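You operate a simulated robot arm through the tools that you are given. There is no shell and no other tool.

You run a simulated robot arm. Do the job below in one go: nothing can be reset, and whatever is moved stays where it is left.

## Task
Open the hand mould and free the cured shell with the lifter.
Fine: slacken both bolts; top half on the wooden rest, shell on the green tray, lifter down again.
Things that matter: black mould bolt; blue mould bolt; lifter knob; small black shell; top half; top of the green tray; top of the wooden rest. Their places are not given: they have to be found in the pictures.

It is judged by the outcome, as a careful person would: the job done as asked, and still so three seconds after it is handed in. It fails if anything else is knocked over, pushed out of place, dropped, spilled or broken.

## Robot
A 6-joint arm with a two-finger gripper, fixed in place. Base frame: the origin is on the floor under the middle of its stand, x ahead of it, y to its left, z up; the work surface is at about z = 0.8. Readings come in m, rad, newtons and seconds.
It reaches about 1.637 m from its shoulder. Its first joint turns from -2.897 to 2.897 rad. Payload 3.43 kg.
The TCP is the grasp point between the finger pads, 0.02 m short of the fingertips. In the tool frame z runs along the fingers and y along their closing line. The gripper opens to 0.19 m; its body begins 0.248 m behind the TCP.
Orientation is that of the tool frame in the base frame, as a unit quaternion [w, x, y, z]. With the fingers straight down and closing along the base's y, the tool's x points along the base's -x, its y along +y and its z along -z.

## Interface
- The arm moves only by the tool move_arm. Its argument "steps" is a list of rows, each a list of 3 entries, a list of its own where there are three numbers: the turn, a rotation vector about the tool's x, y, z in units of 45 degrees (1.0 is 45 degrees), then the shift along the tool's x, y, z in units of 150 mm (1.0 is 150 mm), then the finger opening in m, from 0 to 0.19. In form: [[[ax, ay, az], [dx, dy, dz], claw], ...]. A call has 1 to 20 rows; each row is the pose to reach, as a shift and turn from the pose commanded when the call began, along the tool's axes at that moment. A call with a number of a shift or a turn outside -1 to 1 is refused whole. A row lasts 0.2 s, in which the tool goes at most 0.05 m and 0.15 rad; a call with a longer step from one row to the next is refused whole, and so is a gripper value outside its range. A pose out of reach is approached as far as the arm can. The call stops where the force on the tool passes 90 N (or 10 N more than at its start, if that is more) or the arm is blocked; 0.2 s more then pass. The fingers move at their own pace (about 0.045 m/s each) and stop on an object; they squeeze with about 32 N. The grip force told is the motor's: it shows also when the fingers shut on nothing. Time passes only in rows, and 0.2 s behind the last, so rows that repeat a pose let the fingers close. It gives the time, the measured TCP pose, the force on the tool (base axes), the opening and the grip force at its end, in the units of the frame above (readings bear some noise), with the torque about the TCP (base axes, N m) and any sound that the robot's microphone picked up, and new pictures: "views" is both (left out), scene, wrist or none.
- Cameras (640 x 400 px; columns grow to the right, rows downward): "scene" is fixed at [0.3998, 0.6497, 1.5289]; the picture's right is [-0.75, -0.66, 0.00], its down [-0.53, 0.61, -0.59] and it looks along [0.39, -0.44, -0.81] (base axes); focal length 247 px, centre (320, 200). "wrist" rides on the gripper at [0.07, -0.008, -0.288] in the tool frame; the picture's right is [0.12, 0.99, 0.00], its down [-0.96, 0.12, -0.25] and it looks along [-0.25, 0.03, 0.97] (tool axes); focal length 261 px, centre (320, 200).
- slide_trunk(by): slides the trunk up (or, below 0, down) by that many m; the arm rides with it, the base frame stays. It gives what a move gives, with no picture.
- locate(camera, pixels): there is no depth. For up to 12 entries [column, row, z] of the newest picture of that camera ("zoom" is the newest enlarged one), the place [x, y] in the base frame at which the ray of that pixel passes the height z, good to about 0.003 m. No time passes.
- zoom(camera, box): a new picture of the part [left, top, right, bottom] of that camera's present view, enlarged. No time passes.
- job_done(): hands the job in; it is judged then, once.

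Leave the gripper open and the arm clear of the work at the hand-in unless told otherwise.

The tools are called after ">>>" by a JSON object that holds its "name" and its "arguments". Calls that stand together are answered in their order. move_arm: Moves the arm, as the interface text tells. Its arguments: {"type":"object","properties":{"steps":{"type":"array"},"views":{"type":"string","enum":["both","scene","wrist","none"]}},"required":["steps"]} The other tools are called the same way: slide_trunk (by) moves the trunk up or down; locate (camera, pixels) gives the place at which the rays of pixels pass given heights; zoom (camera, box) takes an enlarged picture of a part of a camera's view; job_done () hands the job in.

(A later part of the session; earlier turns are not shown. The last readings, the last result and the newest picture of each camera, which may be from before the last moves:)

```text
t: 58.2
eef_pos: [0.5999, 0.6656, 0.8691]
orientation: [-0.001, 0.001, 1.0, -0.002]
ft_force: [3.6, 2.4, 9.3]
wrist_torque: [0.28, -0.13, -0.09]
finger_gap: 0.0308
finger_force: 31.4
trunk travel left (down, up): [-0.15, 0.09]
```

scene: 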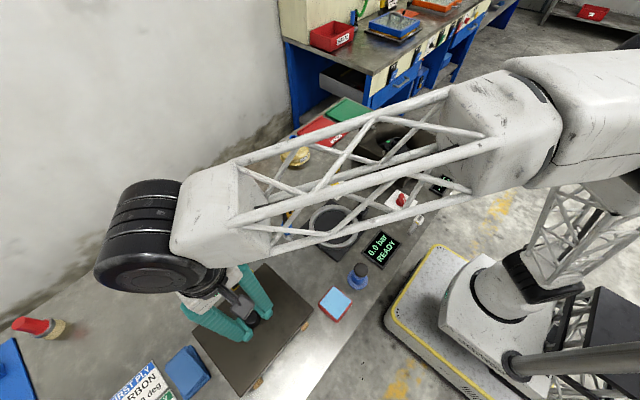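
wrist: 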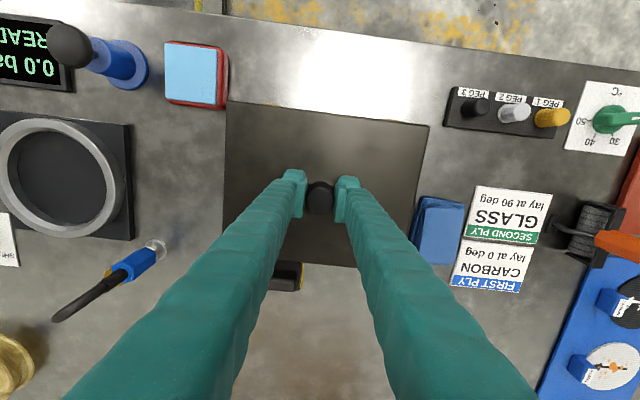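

Load is down to 9 N. Tiny rise more, then open to 0.07 and rise straight up.

>>> {"name": "move_arm", "arguments": {"steps": [[[0, 0, 0], [0, 0, -0.003], 0.0], [[0, 0, 0], [0, 0, -0.003], 0.045], [[0, 0, 0], [0, 0, -0.003], 0.07], [[0, 0, 0], [0, 0, -0.003], 0.07], [[0, 0, 0], [0, 0, -0.003], 0.07]], "views": "both"}}

>>> {"name": "zoom", "arguments": {"camera": "wrist", "box": [210, 80, 440, 280]}}

```text
t: 59.4
eef_pos: [0.5982, 0.6683, 0.8693]
orientation: [0.001, 0.0, 1.0, 0.0]
ft_force: [0.0, 0.3, 0.3]
wrist_torque: [0.01, 0.01, -0.01]
finger_gap: 0.0697
finger_force: 0.0
trunk travel left (down, up): [-0.15, 0.09]
```

scene: 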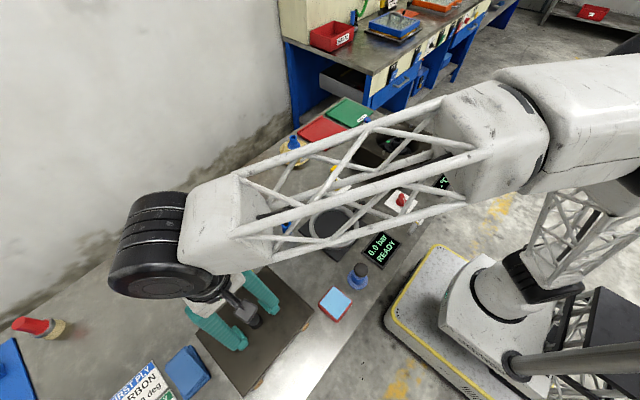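
wrist: 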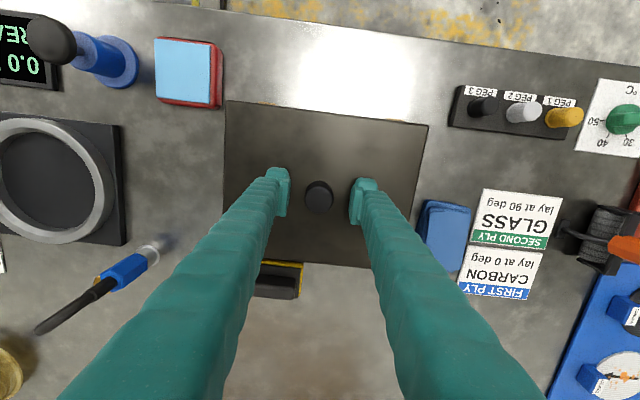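

```text
2.00 times, centred on (325, 180) of wrist
```

zoom: 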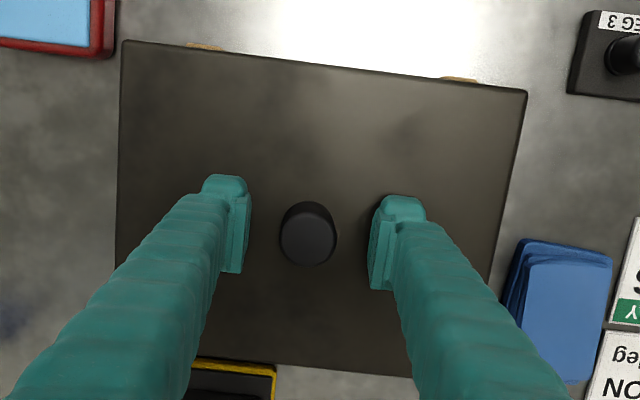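

The plate sits squarely on the rest and the fingers are free. Rise straight up, then travel towards the lifter knob.

>>> {"name": "move_arm", "arguments": {"steps": [[[0, 0, 0], [0, 0, -0.08], 0.07], [[0, 0, 0], [0, 0, -0.2], 0.07], [[0, 0, 0], [0, 0, -0.4], 0.07], [[0, 0, 0], [0, 0, -0.65], 0.07], [[0, 0, 0], [0, 0, -0.9], 0.07], [[0, 0, 0], [0, 0, -1.0], 0.07]], "views": "both"}}

>>> {"name": "move_arm", "arguments": {"steps": [[[0, 0, 0], [0, -0.2, -0.2], 0.07], [[0, 0, 0], [0, -0.4, -0.4], 0.07], [[0, 0, 0], [0, -0.7, -0.5], 0.07], [[0, 0, 0], [0, -1.0, -0.5], 0.07]], "views": "none"}}

>>> {"name": "move_arm", "arguments": {"steps": [[[0, 0, 0], [0.08, -0.25, 0], 0.07], [[0, 0, 0], [0.16, -0.5, 0], 0.07], [[0, 0, 0], [0.24, -0.75, 0], 0.07], [[0, 0, 0], [0.3, -1.0, 0], 0.07]], "views": "both"}}

```text
t: 60.8
eef_pos: [0.601, 0.6671, 1.019]
orientation: [0.001, 0.0, 1.0, 0.0]
ft_force: [-0.3, -0.7, -0.1]
wrist_torque: [-0.01, 0.04, -0.01]
finger_gap: 0.0701
finger_force: 0.0
trunk travel left (down, up): [-0.15, 0.09]
```

scene: 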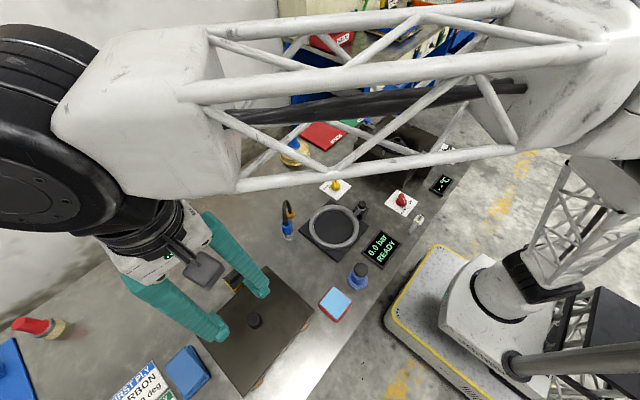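
wrist: 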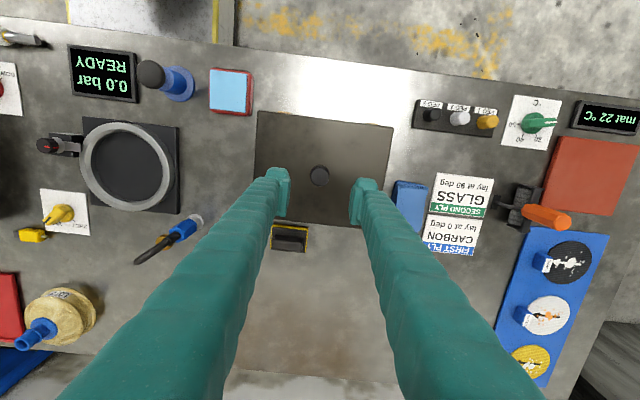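

```text
t: 61.8
eef_pos: [0.5996, 0.516, 1.0913]
orientation: [0.0, 0.001, 1.0, 0.0]
ft_force: [0.7, 1.3, -0.3]
wrist_torque: [-0.16, 0.0, 0.01]
finger_gap: 0.0696
finger_force: 0.1
trunk travel left (down, up): [-0.15, 0.09]
```

```text
t: 62.8
eef_pos: [0.556, 0.3672, 1.0907]
orientation: [-0.001, 0.0, 1.0, 0.001]
ft_force: [0.5, 2.1, -0.5]
wrist_torque: [-0.13, 0.1, -0.02]
finger_gap: 0.07
finger_force: 0.0
trunk travel left (down, up): [-0.15, 0.09]
```

scene: 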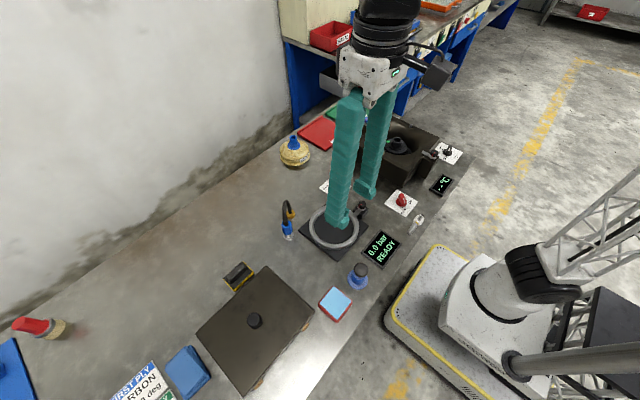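
wrist: 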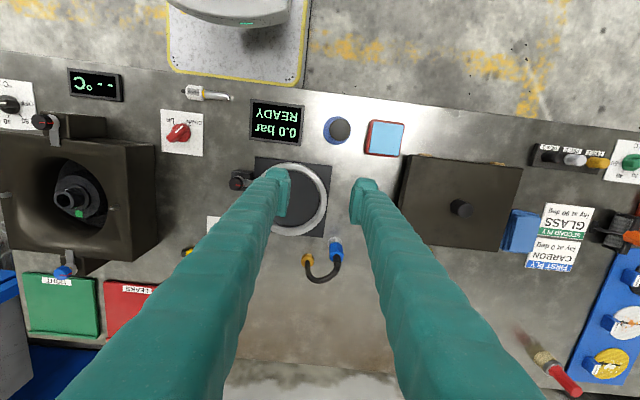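

Plate lies well on the rest. Continue to above the lifter knob, turning 45° clockwise so the fingers will straddle the knob's bar.

>>> {"name": "move_arm", "arguments": {"steps": [[[0, 0, 0], [0.06, -0.25, 0], 0.07], [[0, 0, 0], [0.12, -0.5, 0], 0.07], [[0, 0, 0], [0.18, -0.75, 0], 0.07], [[0, 0, 0], [0.25, -1.0, 0], 0.07]], "views": "none"}}

>>> {"name": "move_arm", "arguments": {"steps": [[[0, 0, 0.17], [0, -0.16, 0], 0.07], [[0, 0, 0.34], [0, -0.33, 0], 0.07], [[0, 0, 0.51], [0, -0.5, 0], 0.07], [[0, 0, 0.68], [0, -0.67, 0], 0.07], [[0, 0, 0.85], [0, -0.84, 0], 0.07], [[0, 0, 1.0], [0, -1.0, 0], 0.07], [[0, 0, 1.0], [0, -1.0, 0.2], 0.07]], "views": "both"}}

>>> {"name": "zoom", "arguments": {"camera": "wrist", "box": [280, 120, 370, 210]}}

```text
t: 63.8
eef_pos: [0.5166, 0.2184, 1.0932]
orientation: [0.0, 0.0, 1.0, 0.0]
ft_force: [-1.0, 0.7, 0.1]
wrist_torque: [-0.11, 0.08, 0.02]
finger_gap: 0.0698
finger_force: 0.0
trunk travel left (down, up): [-0.15, 0.09]
```

```text
t: 65.4
eef_pos: [0.5184, 0.0681, 1.0653]
orientation: [0.001, 0.384, 0.924, 0.0]
ft_force: [0.1, 0.2, -0.2]
wrist_torque: [0.0, -0.01, 0.02]
finger_gap: 0.0699
finger_force: 0.0
trunk travel left (down, up): [-0.15, 0.09]
```

scene: 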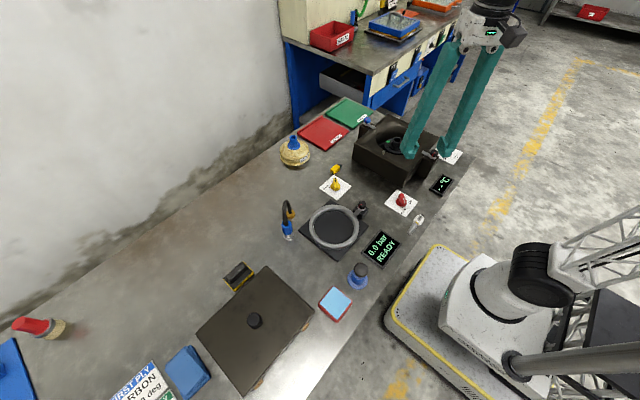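
wrist: 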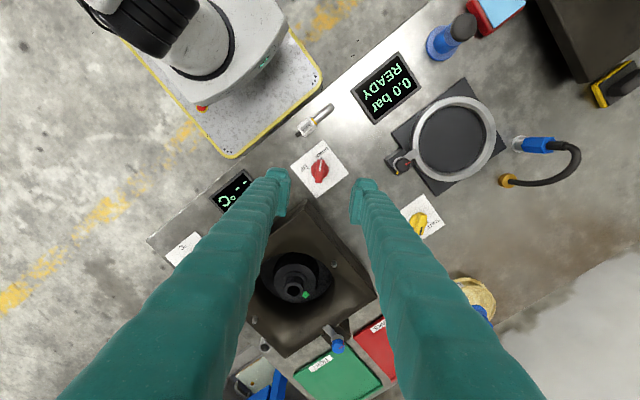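

```text
4.44 times, centred on (325, 165) of wrist
```

zoom: 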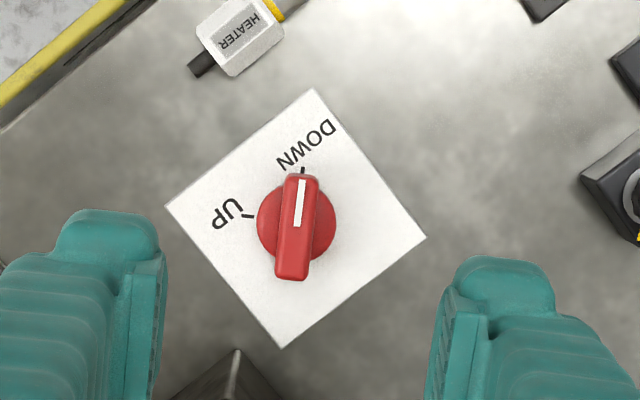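

The knob's bar lies along tool x, pointing to DOWN; its centre is ≈5 mm along −tool x. Correct, and descend to z≈0.88 with gap 0.06.

>>> {"name": "move_arm", "arguments": {"steps": [[[0, 0, 0], [-0.034, 0.002, 0.25], 0.06], [[0, 0, 0], [-0.034, 0.002, 0.5], 0.06], [[0, 0, 0], [-0.034, 0.002, 0.75], 0.06], [[0, 0, 0], [-0.034, 0.002, 1.0], 0.06]], "views": "none"}}

>>> {"name": "move_arm", "arguments": {"steps": [[[0, 0, 0], [0, 0, 0.15], 0.06], [[0, 0, 0], [0, 0, 0.25], 0.06]], "views": "wrist"}}

>>> {"name": "zoom", "arguments": {"camera": "wrist", "box": [280, 140, 370, 230]}}

>>> {"name": "zoom", "arguments": {"camera": "scene", "box": [370, 170, 440, 220]}}

```text
t: 66.4
eef_pos: [0.5192, 0.064, 0.9141]
orientation: [0.0, 0.382, 0.924, -0.001]
ft_force: [0.4, 0.4, 0.0]
wrist_torque: [0.05, -0.07, -0.01]
finger_gap: 0.0601
finger_force: 0.0
trunk travel left (down, up): [-0.15, 0.09]
```

```text
t: 67.0
eef_pos: [0.5204, 0.063, 0.8764]
orientation: [0.0, 0.383, 0.924, 0.001]
ft_force: [-0.4, 0.8, 0.6]
wrist_torque: [0.04, -0.04, 0.01]
finger_gap: 0.0598
finger_force: 0.2
trunk travel left (down, up): [-0.15, 0.09]
```

wrist: 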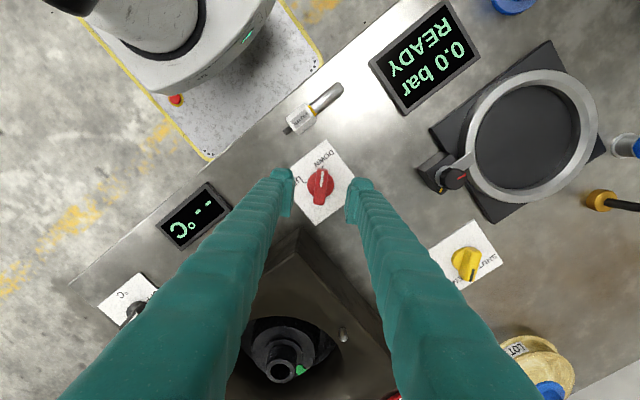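

```text
4.44 times, centred on (325, 185) of wrist
```

zoom: 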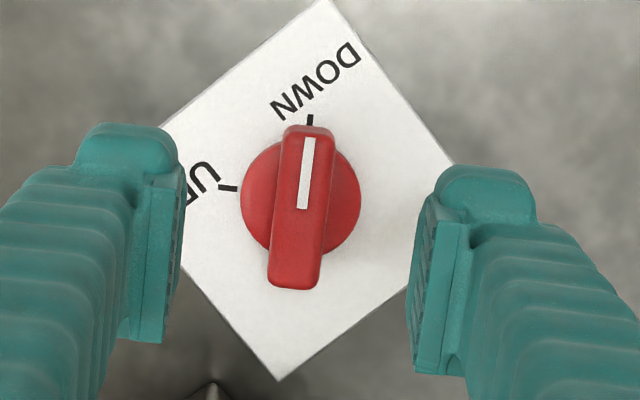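

```text
8.00 times, centred on (405, 195) of scene
```

zoom: 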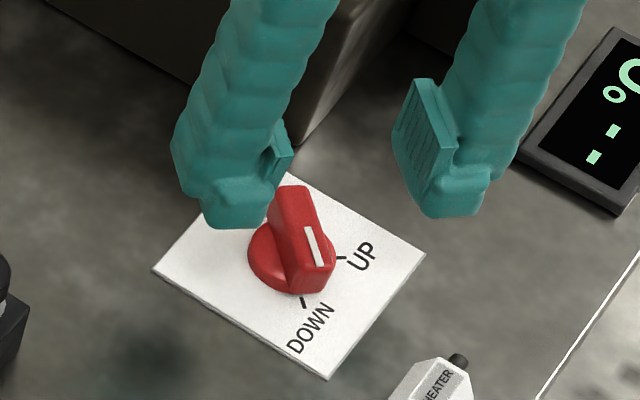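

>>> {"name": "locate", "arguments": {"camera": "wrist", "pixels": [[322.5, 171.5, 0.82], [322.5, 171.5, 0.86], [320.95, 186.8, 0.82], [320.95, 186.8, 0.86], [319.8, 193, 0.81], [319.8, 193, 0.84]]}}

>>> {"name": "locate", "arguments": {"camera": "scene", "pixels": [[405.1, 203.1, 0.82], [405.1, 203.1, 0.86], [403.5, 198.5, 0.82], [403.5, 198.5, 0.86], [401.5, 201.5, 0.82], [401.5, 201.5, 0.84]]}}

```text
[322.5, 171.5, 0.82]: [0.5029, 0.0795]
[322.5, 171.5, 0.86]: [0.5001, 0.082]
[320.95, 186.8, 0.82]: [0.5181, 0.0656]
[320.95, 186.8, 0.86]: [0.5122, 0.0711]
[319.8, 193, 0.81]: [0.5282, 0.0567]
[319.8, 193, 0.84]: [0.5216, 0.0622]
```

```text
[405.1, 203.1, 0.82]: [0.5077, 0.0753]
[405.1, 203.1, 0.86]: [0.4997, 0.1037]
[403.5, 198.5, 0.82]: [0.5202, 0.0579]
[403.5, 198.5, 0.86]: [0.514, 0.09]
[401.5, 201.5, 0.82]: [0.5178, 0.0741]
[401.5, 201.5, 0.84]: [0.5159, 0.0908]
```

Knob top ≈0.83 and it is centred within 2 mm. Descend so tips reach ≈0.817 (TCP 0.837).

>>> {"name": "move_arm", "arguments": {"steps": [[[0, 0, 0], [0.006, 0.006, 0.1], 0.06], [[0, 0, 0], [0.008, 0.01, 0.2], 0.06], [[0, 0, 0], [0.008, 0.01, 0.26], 0.06]], "views": "wrist"}}

>>> {"name": "zoom", "arguments": {"camera": "wrist", "box": [280, 150, 370, 240]}}

>>> {"name": "zoom", "arguments": {"camera": "scene", "box": [370, 170, 440, 220]}}

```text
t: 67.8
eef_pos: [0.5215, 0.0652, 0.837]
orientation: [0.001, 0.382, 0.924, 0.0]
ft_force: [-0.6, 0.6, 0.2]
wrist_torque: [-0.06, 0.0, 0.0]
finger_gap: 0.0599
finger_force: 0.1
trunk travel left (down, up): [-0.15, 0.09]
```

wrist: 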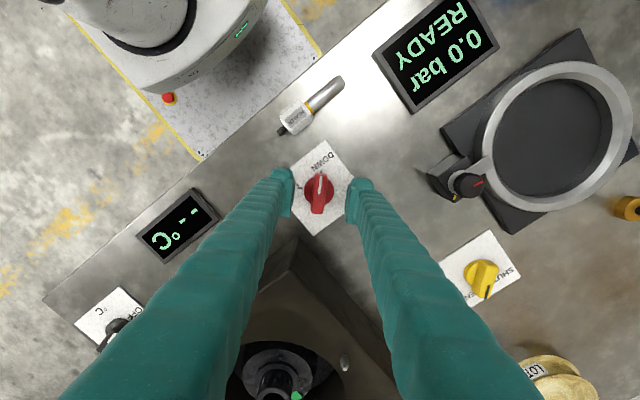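

```text
4.44 times, centred on (325, 195) of wrist
```

zoom: 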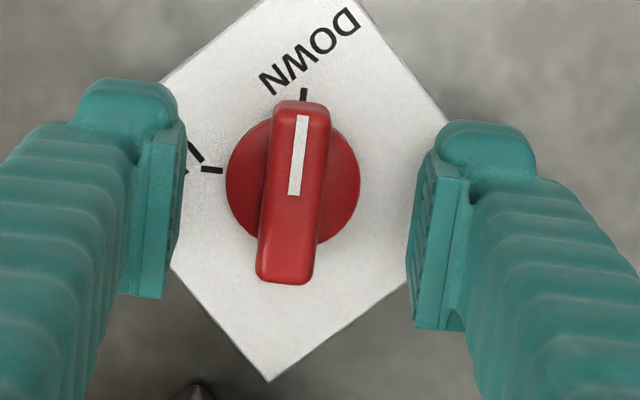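

```text
8.00 times, centred on (405, 195) of scene
```

zoom: 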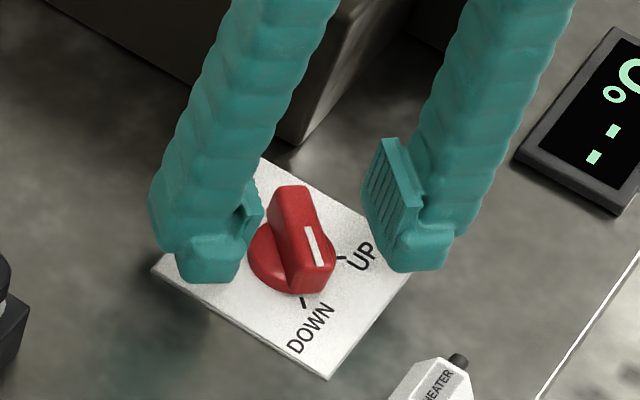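

Well placed. Close on the bar.

>>> {"name": "move_arm", "arguments": {"steps": [[[0, 0, 0], [0.01, 0, 0], 0.0], [[0, 0, 0], [0.01, 0, 0], 0.0], [[0, 0, 0], [0.01, 0, 0], 0.0], [[0, 0, 0], [0.01, 0, 0], 0.0], [[0, 0, 0], [0.01, 0, 0], 0.0]], "views": "wrist"}}

>>> {"name": "zoom", "arguments": {"camera": "wrist", "box": [280, 150, 370, 240]}}

>>> {"name": "zoom", "arguments": {"camera": "scene", "box": [350, 100, 450, 180]}}

```text
t: 69.0
eef_pos: [0.5198, 0.0659, 0.8385]
orientation: [0.0, 0.383, 0.924, -0.001]
ft_force: [-13.5, -12.2, -2.8]
wrist_torque: [-0.13, 0.1, 0.01]
finger_gap: 0.015
finger_force: 45.5
trunk travel left (down, up): [-0.15, 0.09]
```

wrist: 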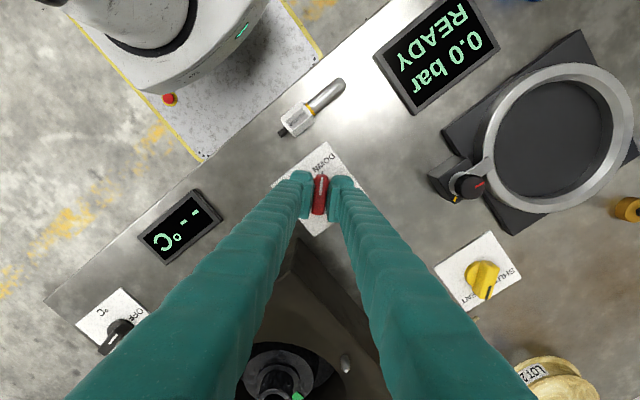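

```text
4.44 times, centred on (325, 195) of wrist
```

zoom: 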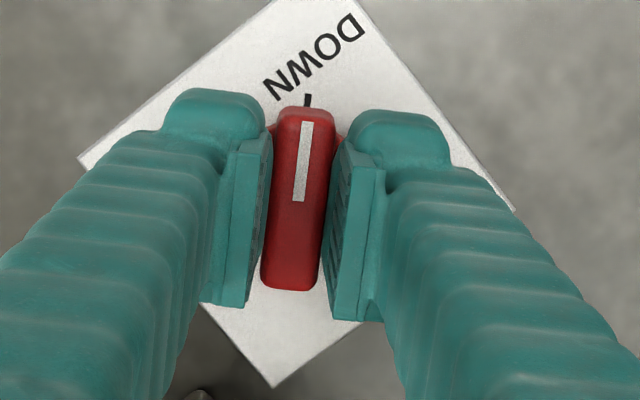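

```text
5.00 times, centred on (400, 140) of scene
```

zoom: 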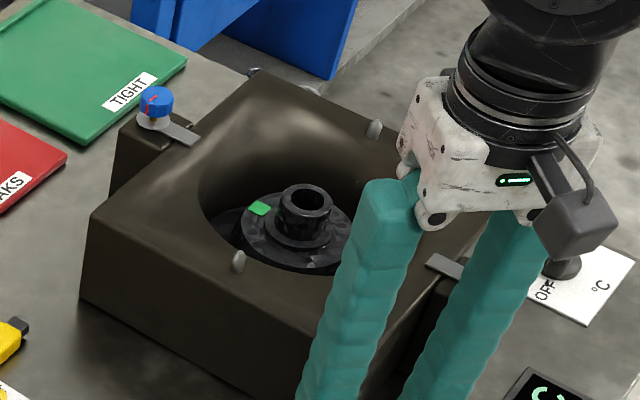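

Gripped (gap 0.015). Now slowly turn 45° counter-clockwise towards UP while watching the shell.

>>> {"name": "move_arm", "arguments": {"steps": [[[0, 0, -0.1], [0, -0.008, 0], 0.0], [[0, 0, -0.2], [0, -0.008, 0], 0.0], [[0, 0, -0.3], [0, -0.008, 0], 0.0], [[0, 0, -0.4], [0, -0.008, 0], 0.0], [[0, 0, -0.5], [0, -0.008, 0], 0.0], [[0, 0, -0.6], [0, -0.008, 0], 0.0], [[0, 0, -0.7], [0, -0.008, 0], 0.0], [[0, 0, -0.8], [0, -0.008, 0], 0.0], [[0, 0, -0.9], [0, -0.008, 0], 0.0], [[0, 0, -1.0], [0, -0.008, 0], 0.0]], "views": "both"}}

>>> {"name": "zoom", "arguments": {"camera": "scene", "box": [350, 100, 450, 180]}}

```text
t: 71.2
eef_pos: [0.5178, 0.0654, 0.8383]
orientation: [0.0, -0.001, 1.0, 0.0]
ft_force: [-21.0, -1.9, 26.8]
wrist_torque: [-0.15, 0.25, -2.62]
finger_gap: 0.0392
finger_force: 44.6
trunk travel left (down, up): [-0.15, 0.09]
```

scene: 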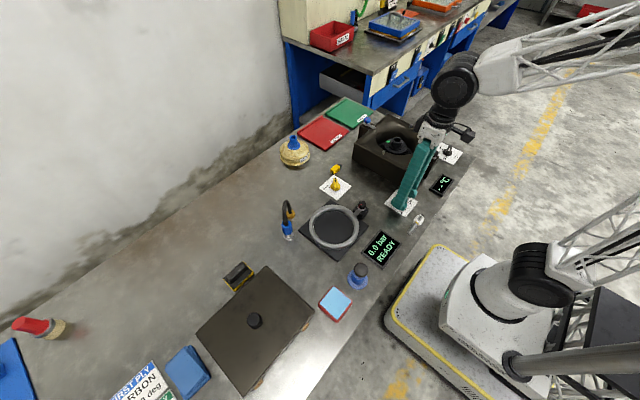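
wrist: 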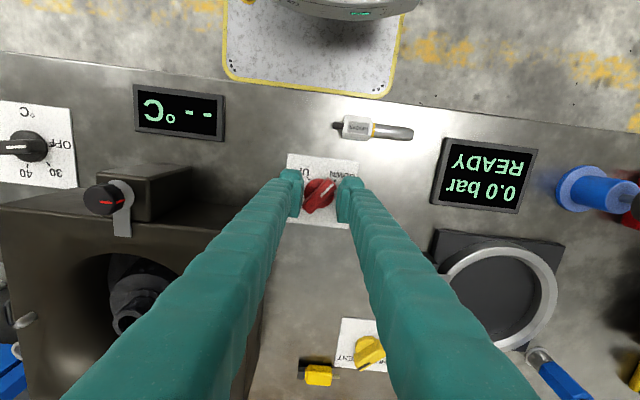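

```text
5.00 times, centred on (400, 140) of scene
```

zoom: 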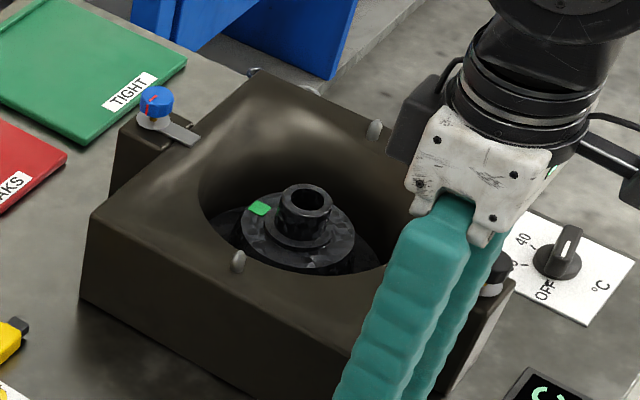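

The fingers were forced apart (0.039, torque −2.6 N·m): the knob resisted. Look closely at the knob.

>>> {"name": "zoom", "arguments": {"camera": "wrist", "box": [270, 140, 370, 240]}}

```text
4.00 times, centred on (320, 190) of wrist
```

zoom: 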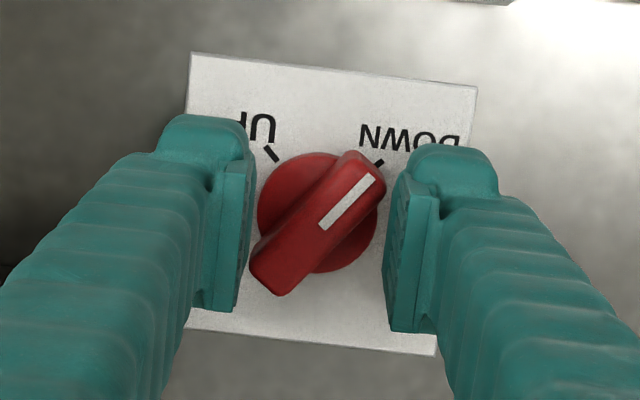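

>>> {"name": "locate", "arguments": {"camera": "zoom", "pixels": [[372, 178, 0.83], [323, 225, 0.83], [378, 162, 0.803], [270, 152, 0.803], [318, 213, 0.81], [368, 160, 0.83], [268, 285, 0.83]]}}

```text
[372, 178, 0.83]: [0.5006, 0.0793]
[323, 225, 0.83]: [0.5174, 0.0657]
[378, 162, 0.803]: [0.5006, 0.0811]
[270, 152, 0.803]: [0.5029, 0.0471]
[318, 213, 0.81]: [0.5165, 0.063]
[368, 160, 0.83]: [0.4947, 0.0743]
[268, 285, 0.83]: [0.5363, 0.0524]
```

The pointer is still at ≈140° (DOWN). It may just be stiff or damped; I'll hold this pose for a second and see whether the knob creeps (gap or torque falling).

>>> {"name": "move_arm", "arguments": {"steps": [[[0, 0, 0], [0, 0, 0], 0.0], [[0, 0, 0], [0, 0, 0], 0.0], [[0, 0, 0], [0, 0, 0], 0.0], [[0, 0, 0], [0, 0, 0], 0.0]], "views": "wrist"}}

>>> {"name": "zoom", "arguments": {"camera": "wrist", "box": [270, 140, 370, 240]}}

```text
t: 72.2
eef_pos: [0.5175, 0.0643, 0.838]
orientation: [0.0, 0.0, 1.0, 0.0]
ft_force: [-33.7, 1.6, 32.0]
wrist_torque: [0.03, 0.37, -2.46]
finger_gap: 0.0392
finger_force: 45.2
trunk travel left (down, up): [-0.15, 0.09]
```

wrist: 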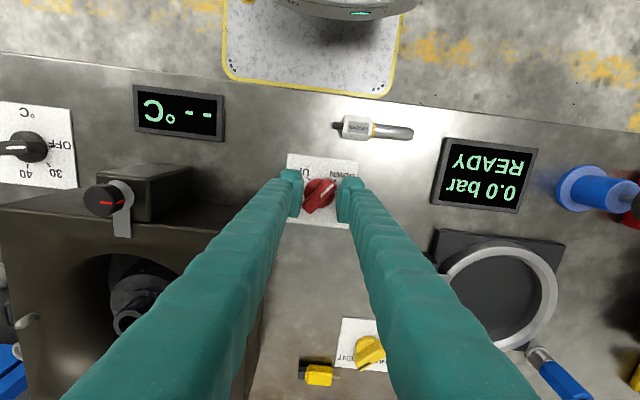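

```text
4.00 times, centred on (320, 190) of wrist
```

zoom: 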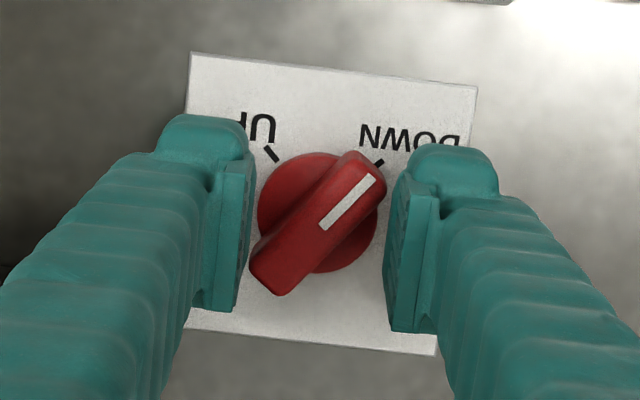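

No creep: CCW is a hard stop. The marks sit at 7:30 (DOWN) and 4:30 (UP) as read from the robot's side, so this is a 270° dial turned clockwise from DOWN via the far side to UP. I'll rotate back to realign with the bar first.

>>> {"name": "move_arm", "arguments": {"steps": [[[0, 0, 0.15], [0, 0, 0], 0.0], [[0, 0, 0.3], [0, 0, 0], 0.0], [[0, 0, 0.45], [0, 0, 0], 0.0], [[0, 0, 0.6], [0, 0, 0], 0.0], [[0, 0, 0.75], [0, 0, 0], 0.0], [[0, 0, 0.9], [0, 0, 0], 0.0], [[0, 0, 1.0], [0, 0, 0], 0.0]], "views": "wrist"}}

>>> {"name": "zoom", "arguments": {"camera": "wrist", "box": [270, 140, 370, 240]}}

```text
t: 73.8
eef_pos: [0.5189, 0.0648, 0.8389]
orientation: [0.0, 0.382, 0.924, 0.001]
ft_force: [0.8, 2.8, -10.0]
wrist_torque: [-0.01, -0.05, -0.02]
finger_gap: 0.015
finger_force: 44.6
trunk travel left (down, up): [-0.15, 0.09]
```

wrist: 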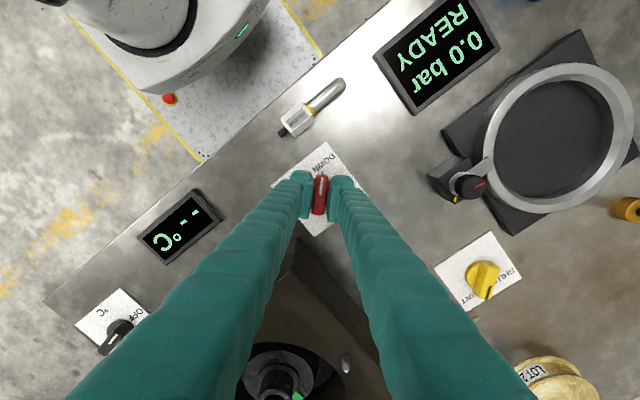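

```text
4.00 times, centred on (320, 190) of wrist
```

zoom: 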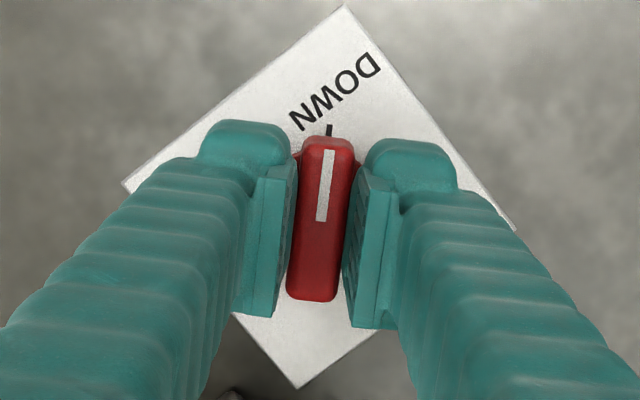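

Realigned (gap 0.015, no torque). Try 15° clockwise gently and check the torque.

>>> {"name": "move_arm", "arguments": {"steps": [[[0, 0, 0.08], [0, 0, 0], 0.0], [[0, 0, 0.16], [0, 0, 0], 0.0], [[0, 0, 0.24], [0, 0, 0], 0.0], [[0, 0, 0.333], [0, 0, 0], 0.0]], "views": "both"}}

>>> {"name": "zoom", "arguments": {"camera": "wrist", "box": [270, 140, 370, 240]}}

>>> {"name": "zoom", "arguments": {"camera": "scene", "box": [350, 100, 450, 180]}}

```text
t: 74.8
eef_pos: [0.5197, 0.0647, 0.8389]
orientation: [0.0, 0.5, 0.866, 0.0]
ft_force: [6.2, 8.5, -17.5]
wrist_torque: [0.14, 0.01, 0.03]
finger_gap: 0.0148
finger_force: 44.7
trunk travel left (down, up): [-0.15, 0.09]
```

scene: 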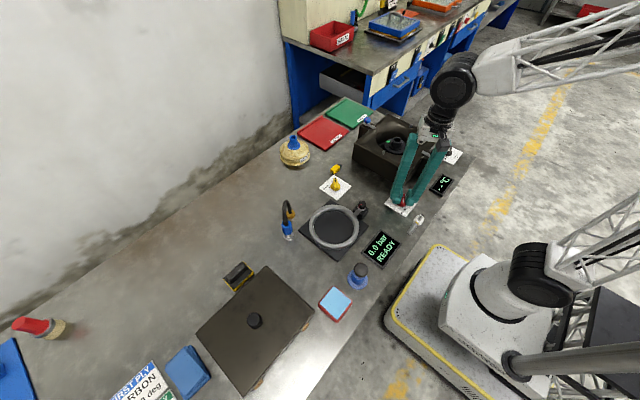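
wrist: 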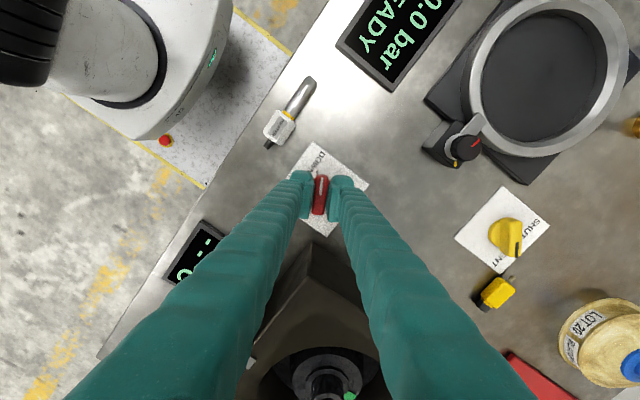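

```text
4.00 times, centred on (320, 190) of wrist
```

zoom: 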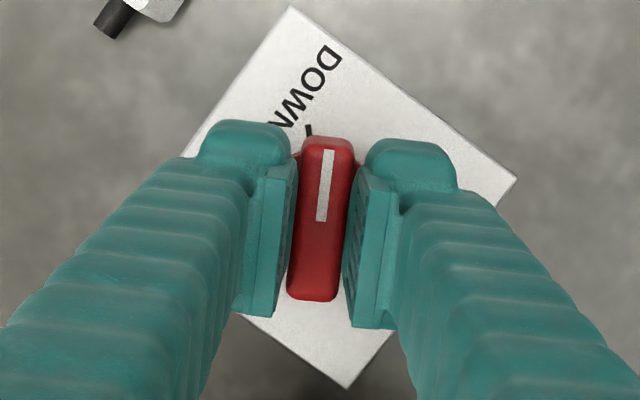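

```text
5.00 times, centred on (400, 140) of scene
```

zoom: 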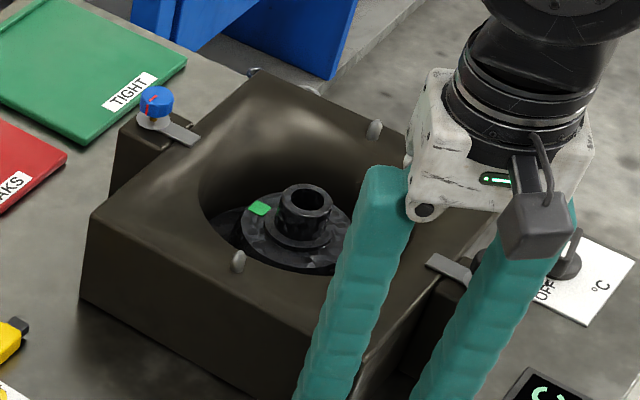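

It turns freely clockwise. Continue clockwise 45° more.

>>> {"name": "move_arm", "arguments": {"steps": [[[0, 0, 0.12], [0, 0, 0], 0.0], [[0, 0, 0.24], [0, 0, 0], 0.0], [[0, 0, 0.36], [0, 0, 0], 0.0], [[0, 0, 0.48], [0, 0, 0], 0.0], [[0, 0, 0.6], [0, 0, 0], 0.0], [[0, 0, 0.72], [0, 0, 0], 0.0], [[0, 0, 0.84], [0, 0, 0], 0.0], [[0, 0, 1.0], [0, 0, 0], 0.0]], "views": "both"}}

>>> {"name": "zoom", "arguments": {"camera": "scene", "box": [350, 100, 450, 180]}}

>>> {"name": "zoom", "arguments": {"camera": "wrist", "box": [270, 140, 370, 240]}}

```text
t: 76.6
eef_pos: [0.5193, 0.0654, 0.8366]
orientation: [0.0, 0.794, 0.608, 0.0]
ft_force: [21.0, 8.0, -15.8]
wrist_torque: [0.04, -0.16, 0.12]
finger_gap: 0.0151
finger_force: 44.7
trunk travel left (down, up): [-0.15, 0.09]
```

scene: 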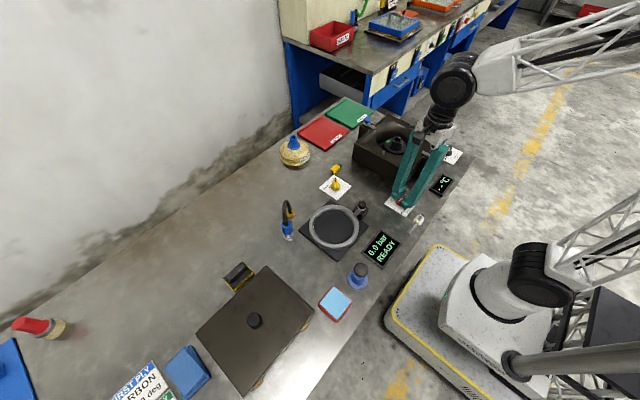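
wrist: 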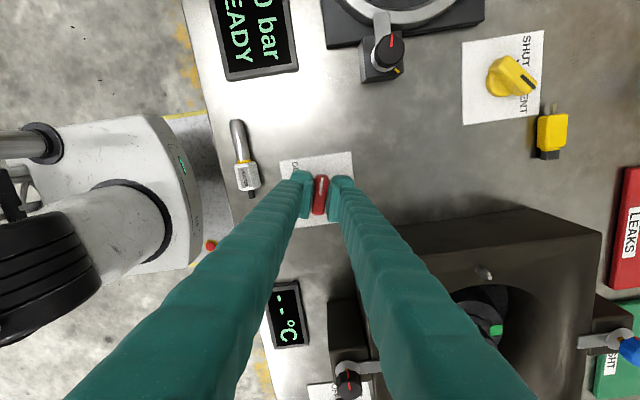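

```text
5.00 times, centred on (400, 140) of scene
```

zoom: 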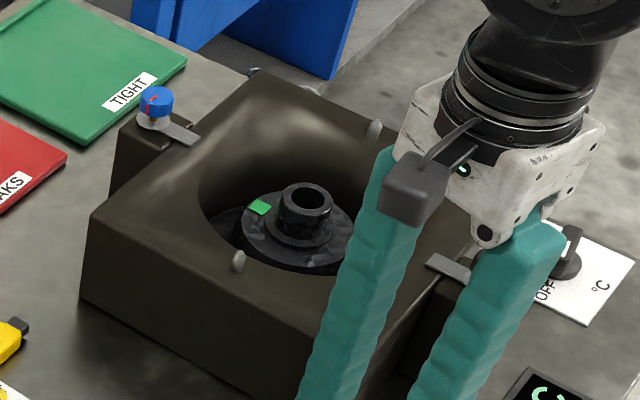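

```text
4.00 times, centred on (320, 190) of wrist
```

zoom: 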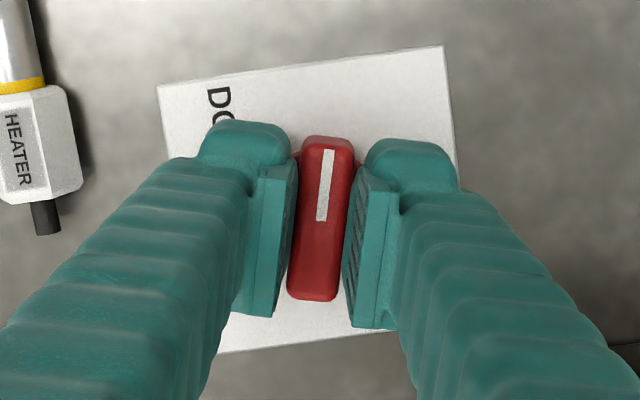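

60° turned without resistance. Continue 30° more (gripper to CW135), with a 1 mm correction.

>>> {"name": "move_arm", "arguments": {"steps": [[[0, 0, 0.12], [0, 0.006, 0], 0.0], [[0, 0, 0.24], [0, 0.006, 0], 0.0], [[0, 0, 0.36], [0, 0.006, 0], 0.0], [[0, 0, 0.48], [0, 0.006, 0], 0.0], [[0, 0, 0.6], [0, 0.006, 0], 0.0], [[0, 0, 0.667], [0, 0.006, 0], 0.0]], "views": "both"}}

>>> {"name": "zoom", "arguments": {"camera": "scene", "box": [350, 100, 450, 180]}}

```text
t: 78.0
eef_pos: [0.5214, 0.0658, 0.8381]
orientation: [0.0, 0.924, 0.382, 0.0]
ft_force: [19.4, 6.5, -15.9]
wrist_torque: [-0.07, -0.05, 0.01]
finger_gap: 0.015
finger_force: 44.9
trunk travel left (down, up): [-0.15, 0.09]
```

scene: 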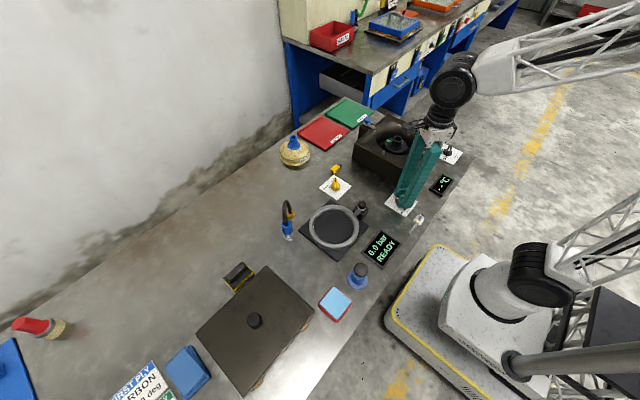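
wrist: 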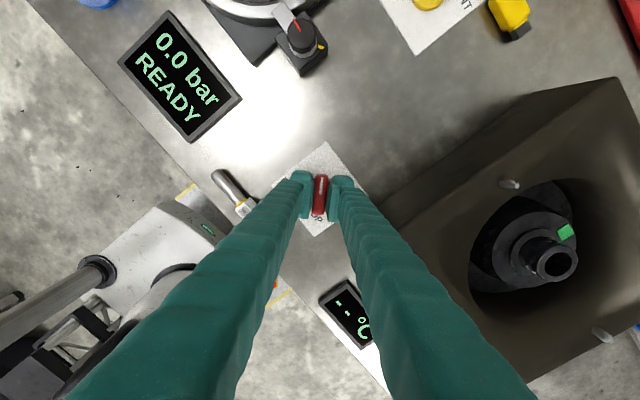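

```text
5.00 times, centred on (400, 140) of scene
```

zoom: 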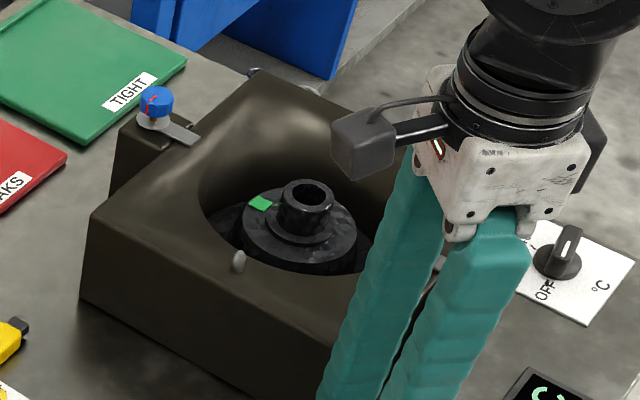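

The shell is rising with the knob. Continue clockwise another 45° in this grip and verify that the wrist still tracks.

>>> {"name": "move_arm", "arguments": {"steps": [[[0, 0, 0.12], [0, 0.004, 0], 0.0], [[0, 0, 0.24], [0, 0.004, 0], 0.0], [[0, 0, 0.36], [0, 0.004, 0], 0.0], [[0, 0, 0.48], [0, 0.004, 0], 0.0], [[0, 0, 0.6], [0, 0.004, 0], 0.0], [[0, 0, 0.72], [0, 0.004, 0], 0.0], [[0, 0, 0.84], [0, 0.004, 0], 0.0], [[0, 0, 1.0], [0, 0.004, 0], 0.0]], "views": "both"}}

>>> {"name": "zoom", "arguments": {"camera": "scene", "box": [350, 100, 450, 180]}}

```text
t: 79.5
eef_pos: [0.5205, 0.0647, 0.8379]
orientation: [-0.015, 0.994, 0.108, -0.001]
ft_force: [-4.6, 90.7, -8.5]
wrist_torque: [0.69, -0.18, -0.03]
finger_gap: 0.015
finger_force: 44.9
out of reach, approached as far as the arm can: row 6, 7
trunk travel left (down, up): [-0.15, 0.09]
stopped in row 7: the force on the tool passed its limit at 98 N (the readings are from after the stop); the commanded pose is now the measured one
```

scene: 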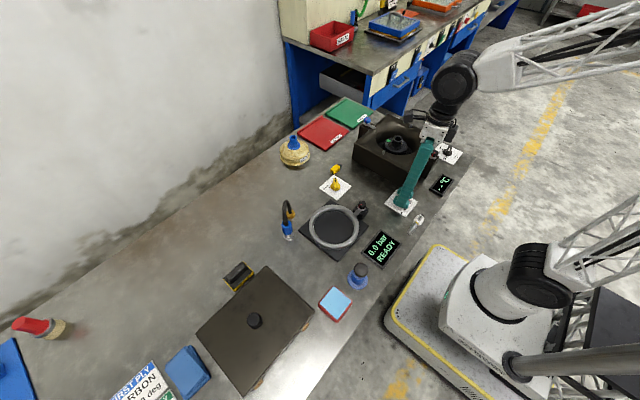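
wrist: 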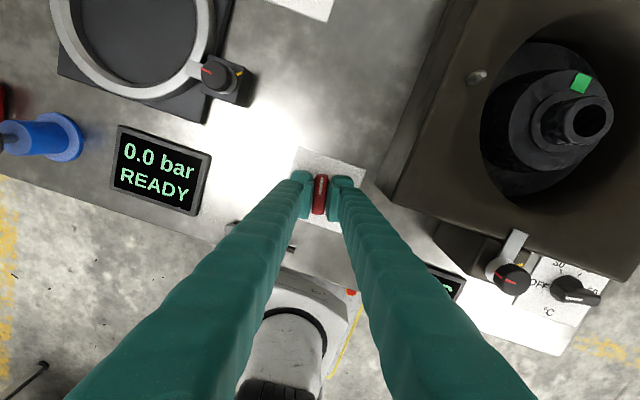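

```text
5.00 times, centred on (400, 140) of scene
```

zoom: 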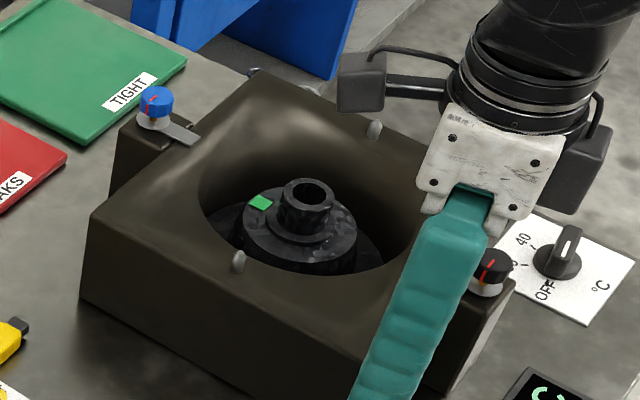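

Wrist joint limit reached at about CW167°; knob turned ≈122° so far. Open the fingers to release, then rise.

>>> {"name": "move_arm", "arguments": {"steps": [[[0, 0, -0.05], [0, 0, 0], 0.0], [[0, 0, -0.05], [0, 0, 0], 0.03], [[0, 0, -0.05], [0, 0, 0], 0.06], [[0, 0, -0.05], [0, 0, 0], 0.06]], "views": "wrist"}}

>>> {"name": "zoom", "arguments": {"camera": "wrist", "box": [270, 140, 370, 240]}}

```text
t: 80.5
eef_pos: [0.5197, 0.0573, 0.8389]
orientation: [-0.012, 0.992, 0.128, 0.001]
ft_force: [-8.0, 7.6, -1.4]
wrist_torque: [0.15, 0.07, -0.17]
finger_gap: 0.0548
finger_force: 0.1
trunk travel left (down, up): [-0.15, 0.09]
```

wrist: 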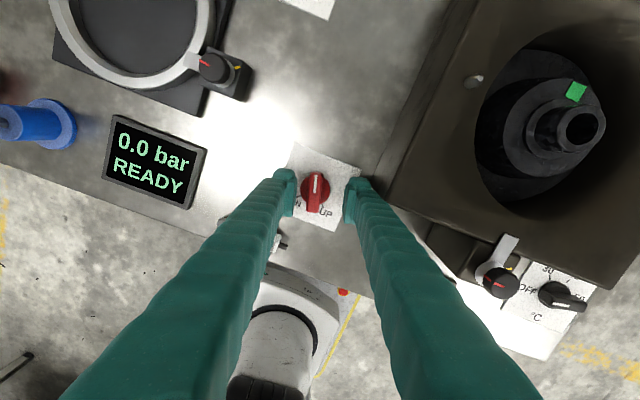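

```text
4.00 times, centred on (320, 190) of wrist
```

zoom: 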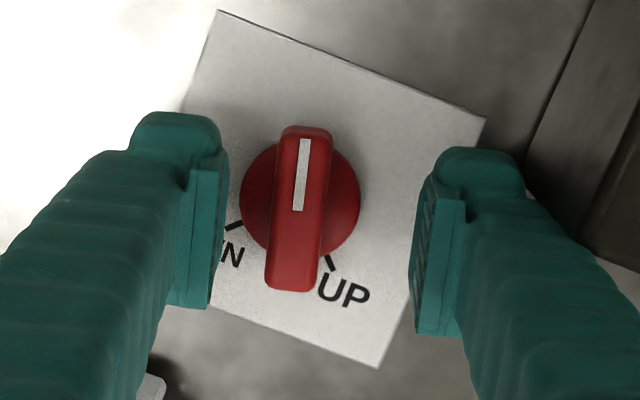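

Knob is free between the fingers, pointer ≈12°. Rise 0.1 m, then rotate back counter-clockwise for the next bite (no contact).

>>> {"name": "move_arm", "arguments": {"steps": [[[0, 0, 0], [0, 0, -0.1], 0.06], [[0, 0, 0], [0, 0, -0.3], 0.06], [[0, 0, -0.15], [0, 0, -0.5], 0.06], [[0, 0, -0.3], [0, 0, -0.67], 0.06], [[0, 0, -0.48], [0, 0, -0.67], 0.06], [[0, 0, -0.66], [0, 0, -0.67], 0.06], [[0, 0, -0.84], [0, 0, -0.67], 0.06], [[0, 0, -1.0], [0, 0, -0.67], 0.06]], "views": "none"}}

>>> {"name": "move_arm", "arguments": {"steps": [[[0, 0, -0.18], [0, 0, 0], 0.06], [[0, 0, -0.36], [0, 0, 0], 0.06], [[0, 0, -0.54], [0, 0, 0], 0.06], [[0, 0, -0.72], [0, 0, 0], 0.06], [[0, 0, -0.9], [0, 0, 0], 0.06], [[0, 0, -1.0], [0, 0, 0], 0.06]], "views": "none"}}

>>> {"name": "move_arm", "arguments": {"steps": [[[0, 0, -0.18], [0, 0, 0], 0.06], [[0, 0, -0.36], [0, 0, 0], 0.06], [[0, 0, -0.54], [0, 0, 0], 0.06], [[0, 0, -0.72], [0, 0, 0], 0.06], [[0, 0, -0.9], [0, 0, 0], 0.06], [[0, 0, -1.0], [0, 0, 0], 0.06]], "views": "none"}}

>>> {"name": "move_arm", "arguments": {"steps": [[[0, 0, -0.18], [0, 0, 0], 0.06], [[0, 0, -0.36], [0, 0, 0], 0.06], [[0, 0, -0.54], [0, 0, 0], 0.06], [[0, 0, -0.72], [0, 0, 0], 0.06], [[0, 0, -0.94], [0, 0, 0], 0.06]], "views": "both"}}

>>> {"name": "zoom", "arguments": {"camera": "wrist", "box": [270, 130, 370, 230]}}

>>> {"name": "zoom", "arguments": {"camera": "scene", "box": [350, 100, 450, 180]}}

```text
t: 82.3
eef_pos: [0.5206, 0.0548, 0.9385]
orientation: [-0.011, 0.867, 0.498, 0.006]
ft_force: [1.3, 0.0, -0.7]
wrist_torque: [0.0, -0.03, 0.02]
finger_gap: 0.0601
finger_force: 0.1
trunk travel left (down, up): [-0.15, 0.09]
```

```text
t: 83.7
eef_pos: [0.5218, 0.054, 0.9382]
orientation: [-0.008, 0.61, 0.792, 0.01]
ft_force: [-0.4, 0.5, -0.2]
wrist_torque: [0.03, 0.0, -0.03]
finger_gap: 0.06
finger_force: 0.0
trunk travel left (down, up): [-0.15, 0.09]
```

```text
t: 85.1
eef_pos: [0.5215, 0.055, 0.9398]
orientation: [-0.004, 0.261, 0.965, 0.013]
ft_force: [-0.6, 0.1, 0.5]
wrist_torque: [-0.02, 0.0, -0.04]
finger_gap: 0.0601
finger_force: 0.0
trunk travel left (down, up): [-0.15, 0.09]
```

```text
refused: row 5 steps farther than a row can; nothing moved
```

```text
4.00 times, centred on (320, 180) of wrist
```

zoom: 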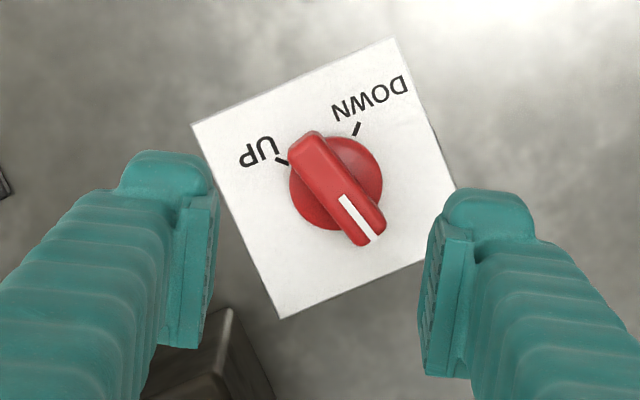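

```text
5.00 times, centred on (400, 140) of scene
```

zoom: 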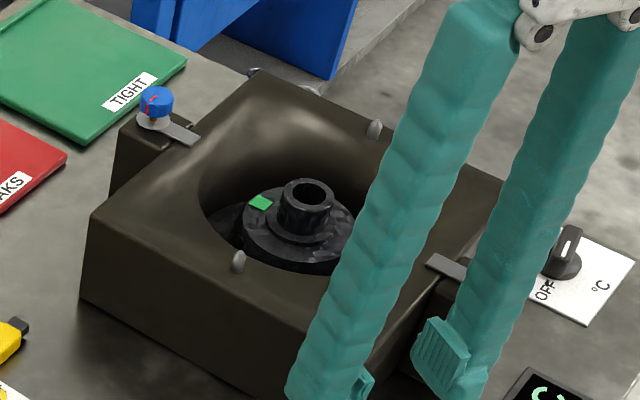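

Row too long in the last call; the gripper is at CW30 and level within ~1.5°. Locate the pointer and the knob centre in this view.

>>> {"name": "locate", "arguments": {"camera": "zoom", "pixels": [[343, 198, 0.83], [372, 240, 0.83], [306, 140, 0.83], [372, 236, 0.83], [336, 183, 0.81]]}}

```text
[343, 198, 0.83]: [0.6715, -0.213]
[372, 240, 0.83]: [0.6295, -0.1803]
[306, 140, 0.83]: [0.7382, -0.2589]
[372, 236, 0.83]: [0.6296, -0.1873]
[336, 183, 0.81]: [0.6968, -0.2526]
```

>>> {"name": "locate", "arguments": {"camera": "wrist", "pixels": [[325.75, 179.5, 0.83], [333, 190, 0.83], [316.5, 165, 0.83], [333, 189, 0.83], [324, 175.75, 0.81]]}}

```text
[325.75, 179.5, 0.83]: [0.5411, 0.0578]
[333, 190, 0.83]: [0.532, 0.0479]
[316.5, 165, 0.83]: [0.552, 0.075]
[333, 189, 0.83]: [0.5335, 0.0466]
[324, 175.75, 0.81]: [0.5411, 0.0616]
```

The locate used an older picture. First level the tool (tilt ≈(−0.023, 0.015) rad) and recentre over the knob, then rotate to CCW12 and take a fresh picture.

>>> {"name": "move_arm", "arguments": {"steps": [[[0.0293, -0.0186, 0], [0.044, 0.053, 0], 0.06], [[0.0293, -0.0186, 0], [0.044, 0.053, 0], 0.06]], "views": "none"}}

>>> {"name": "move_arm", "arguments": {"steps": [[[0, 0, -0.16], [0, 0, 0], 0.06], [[0, 0, -0.32], [0, 0, 0], 0.06], [[0, 0, -0.48], [0, 0, 0], 0.06], [[0, 0, -0.64], [0, 0, 0], 0.06], [[0, 0, -0.8], [0, 0, 0], 0.06], [[0, 0, -0.94], [0, 0, 0], 0.06], [[0, 0, -0.94], [0, 0, 0], 0.06]], "views": "wrist"}}

>>> {"name": "zoom", "arguments": {"camera": "wrist", "box": [270, 130, 370, 230]}}

```text
t: 85.7
eef_pos: [0.5197, 0.0647, 0.9388]
orientation: [0.0, 0.261, 0.965, -0.002]
ft_force: [-0.5, 0.5, -0.3]
wrist_torque: [-0.01, 0.0, -0.01]
finger_gap: 0.0599
finger_force: 0.1
trunk travel left (down, up): [-0.15, 0.09]
```

```text
t: 87.3
eef_pos: [0.5195, 0.0656, 0.9385]
orientation: [-0.001, -0.105, 0.994, -0.001]
ft_force: [-0.7, 0.7, -0.7]
wrist_torque: [0.0, 0.04, -0.01]
finger_gap: 0.0599
finger_force: 0.0
trunk travel left (down, up): [-0.15, 0.09]
```

wrist: 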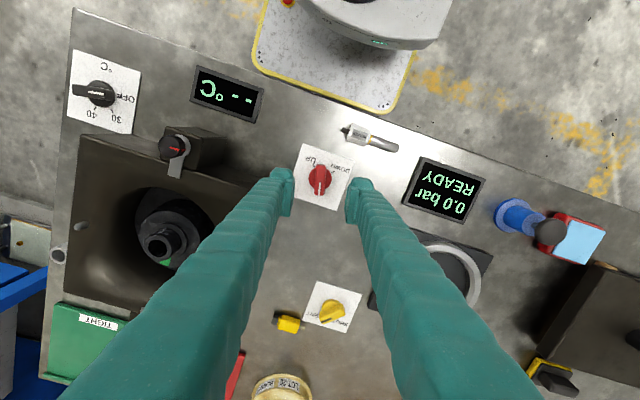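

```text
4.00 times, centred on (320, 180) of wrist
```

zoom: 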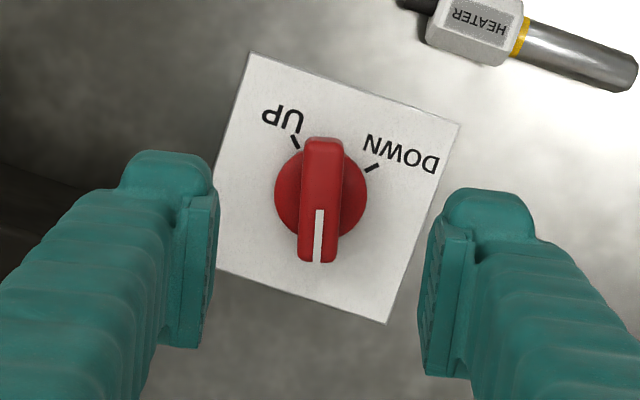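

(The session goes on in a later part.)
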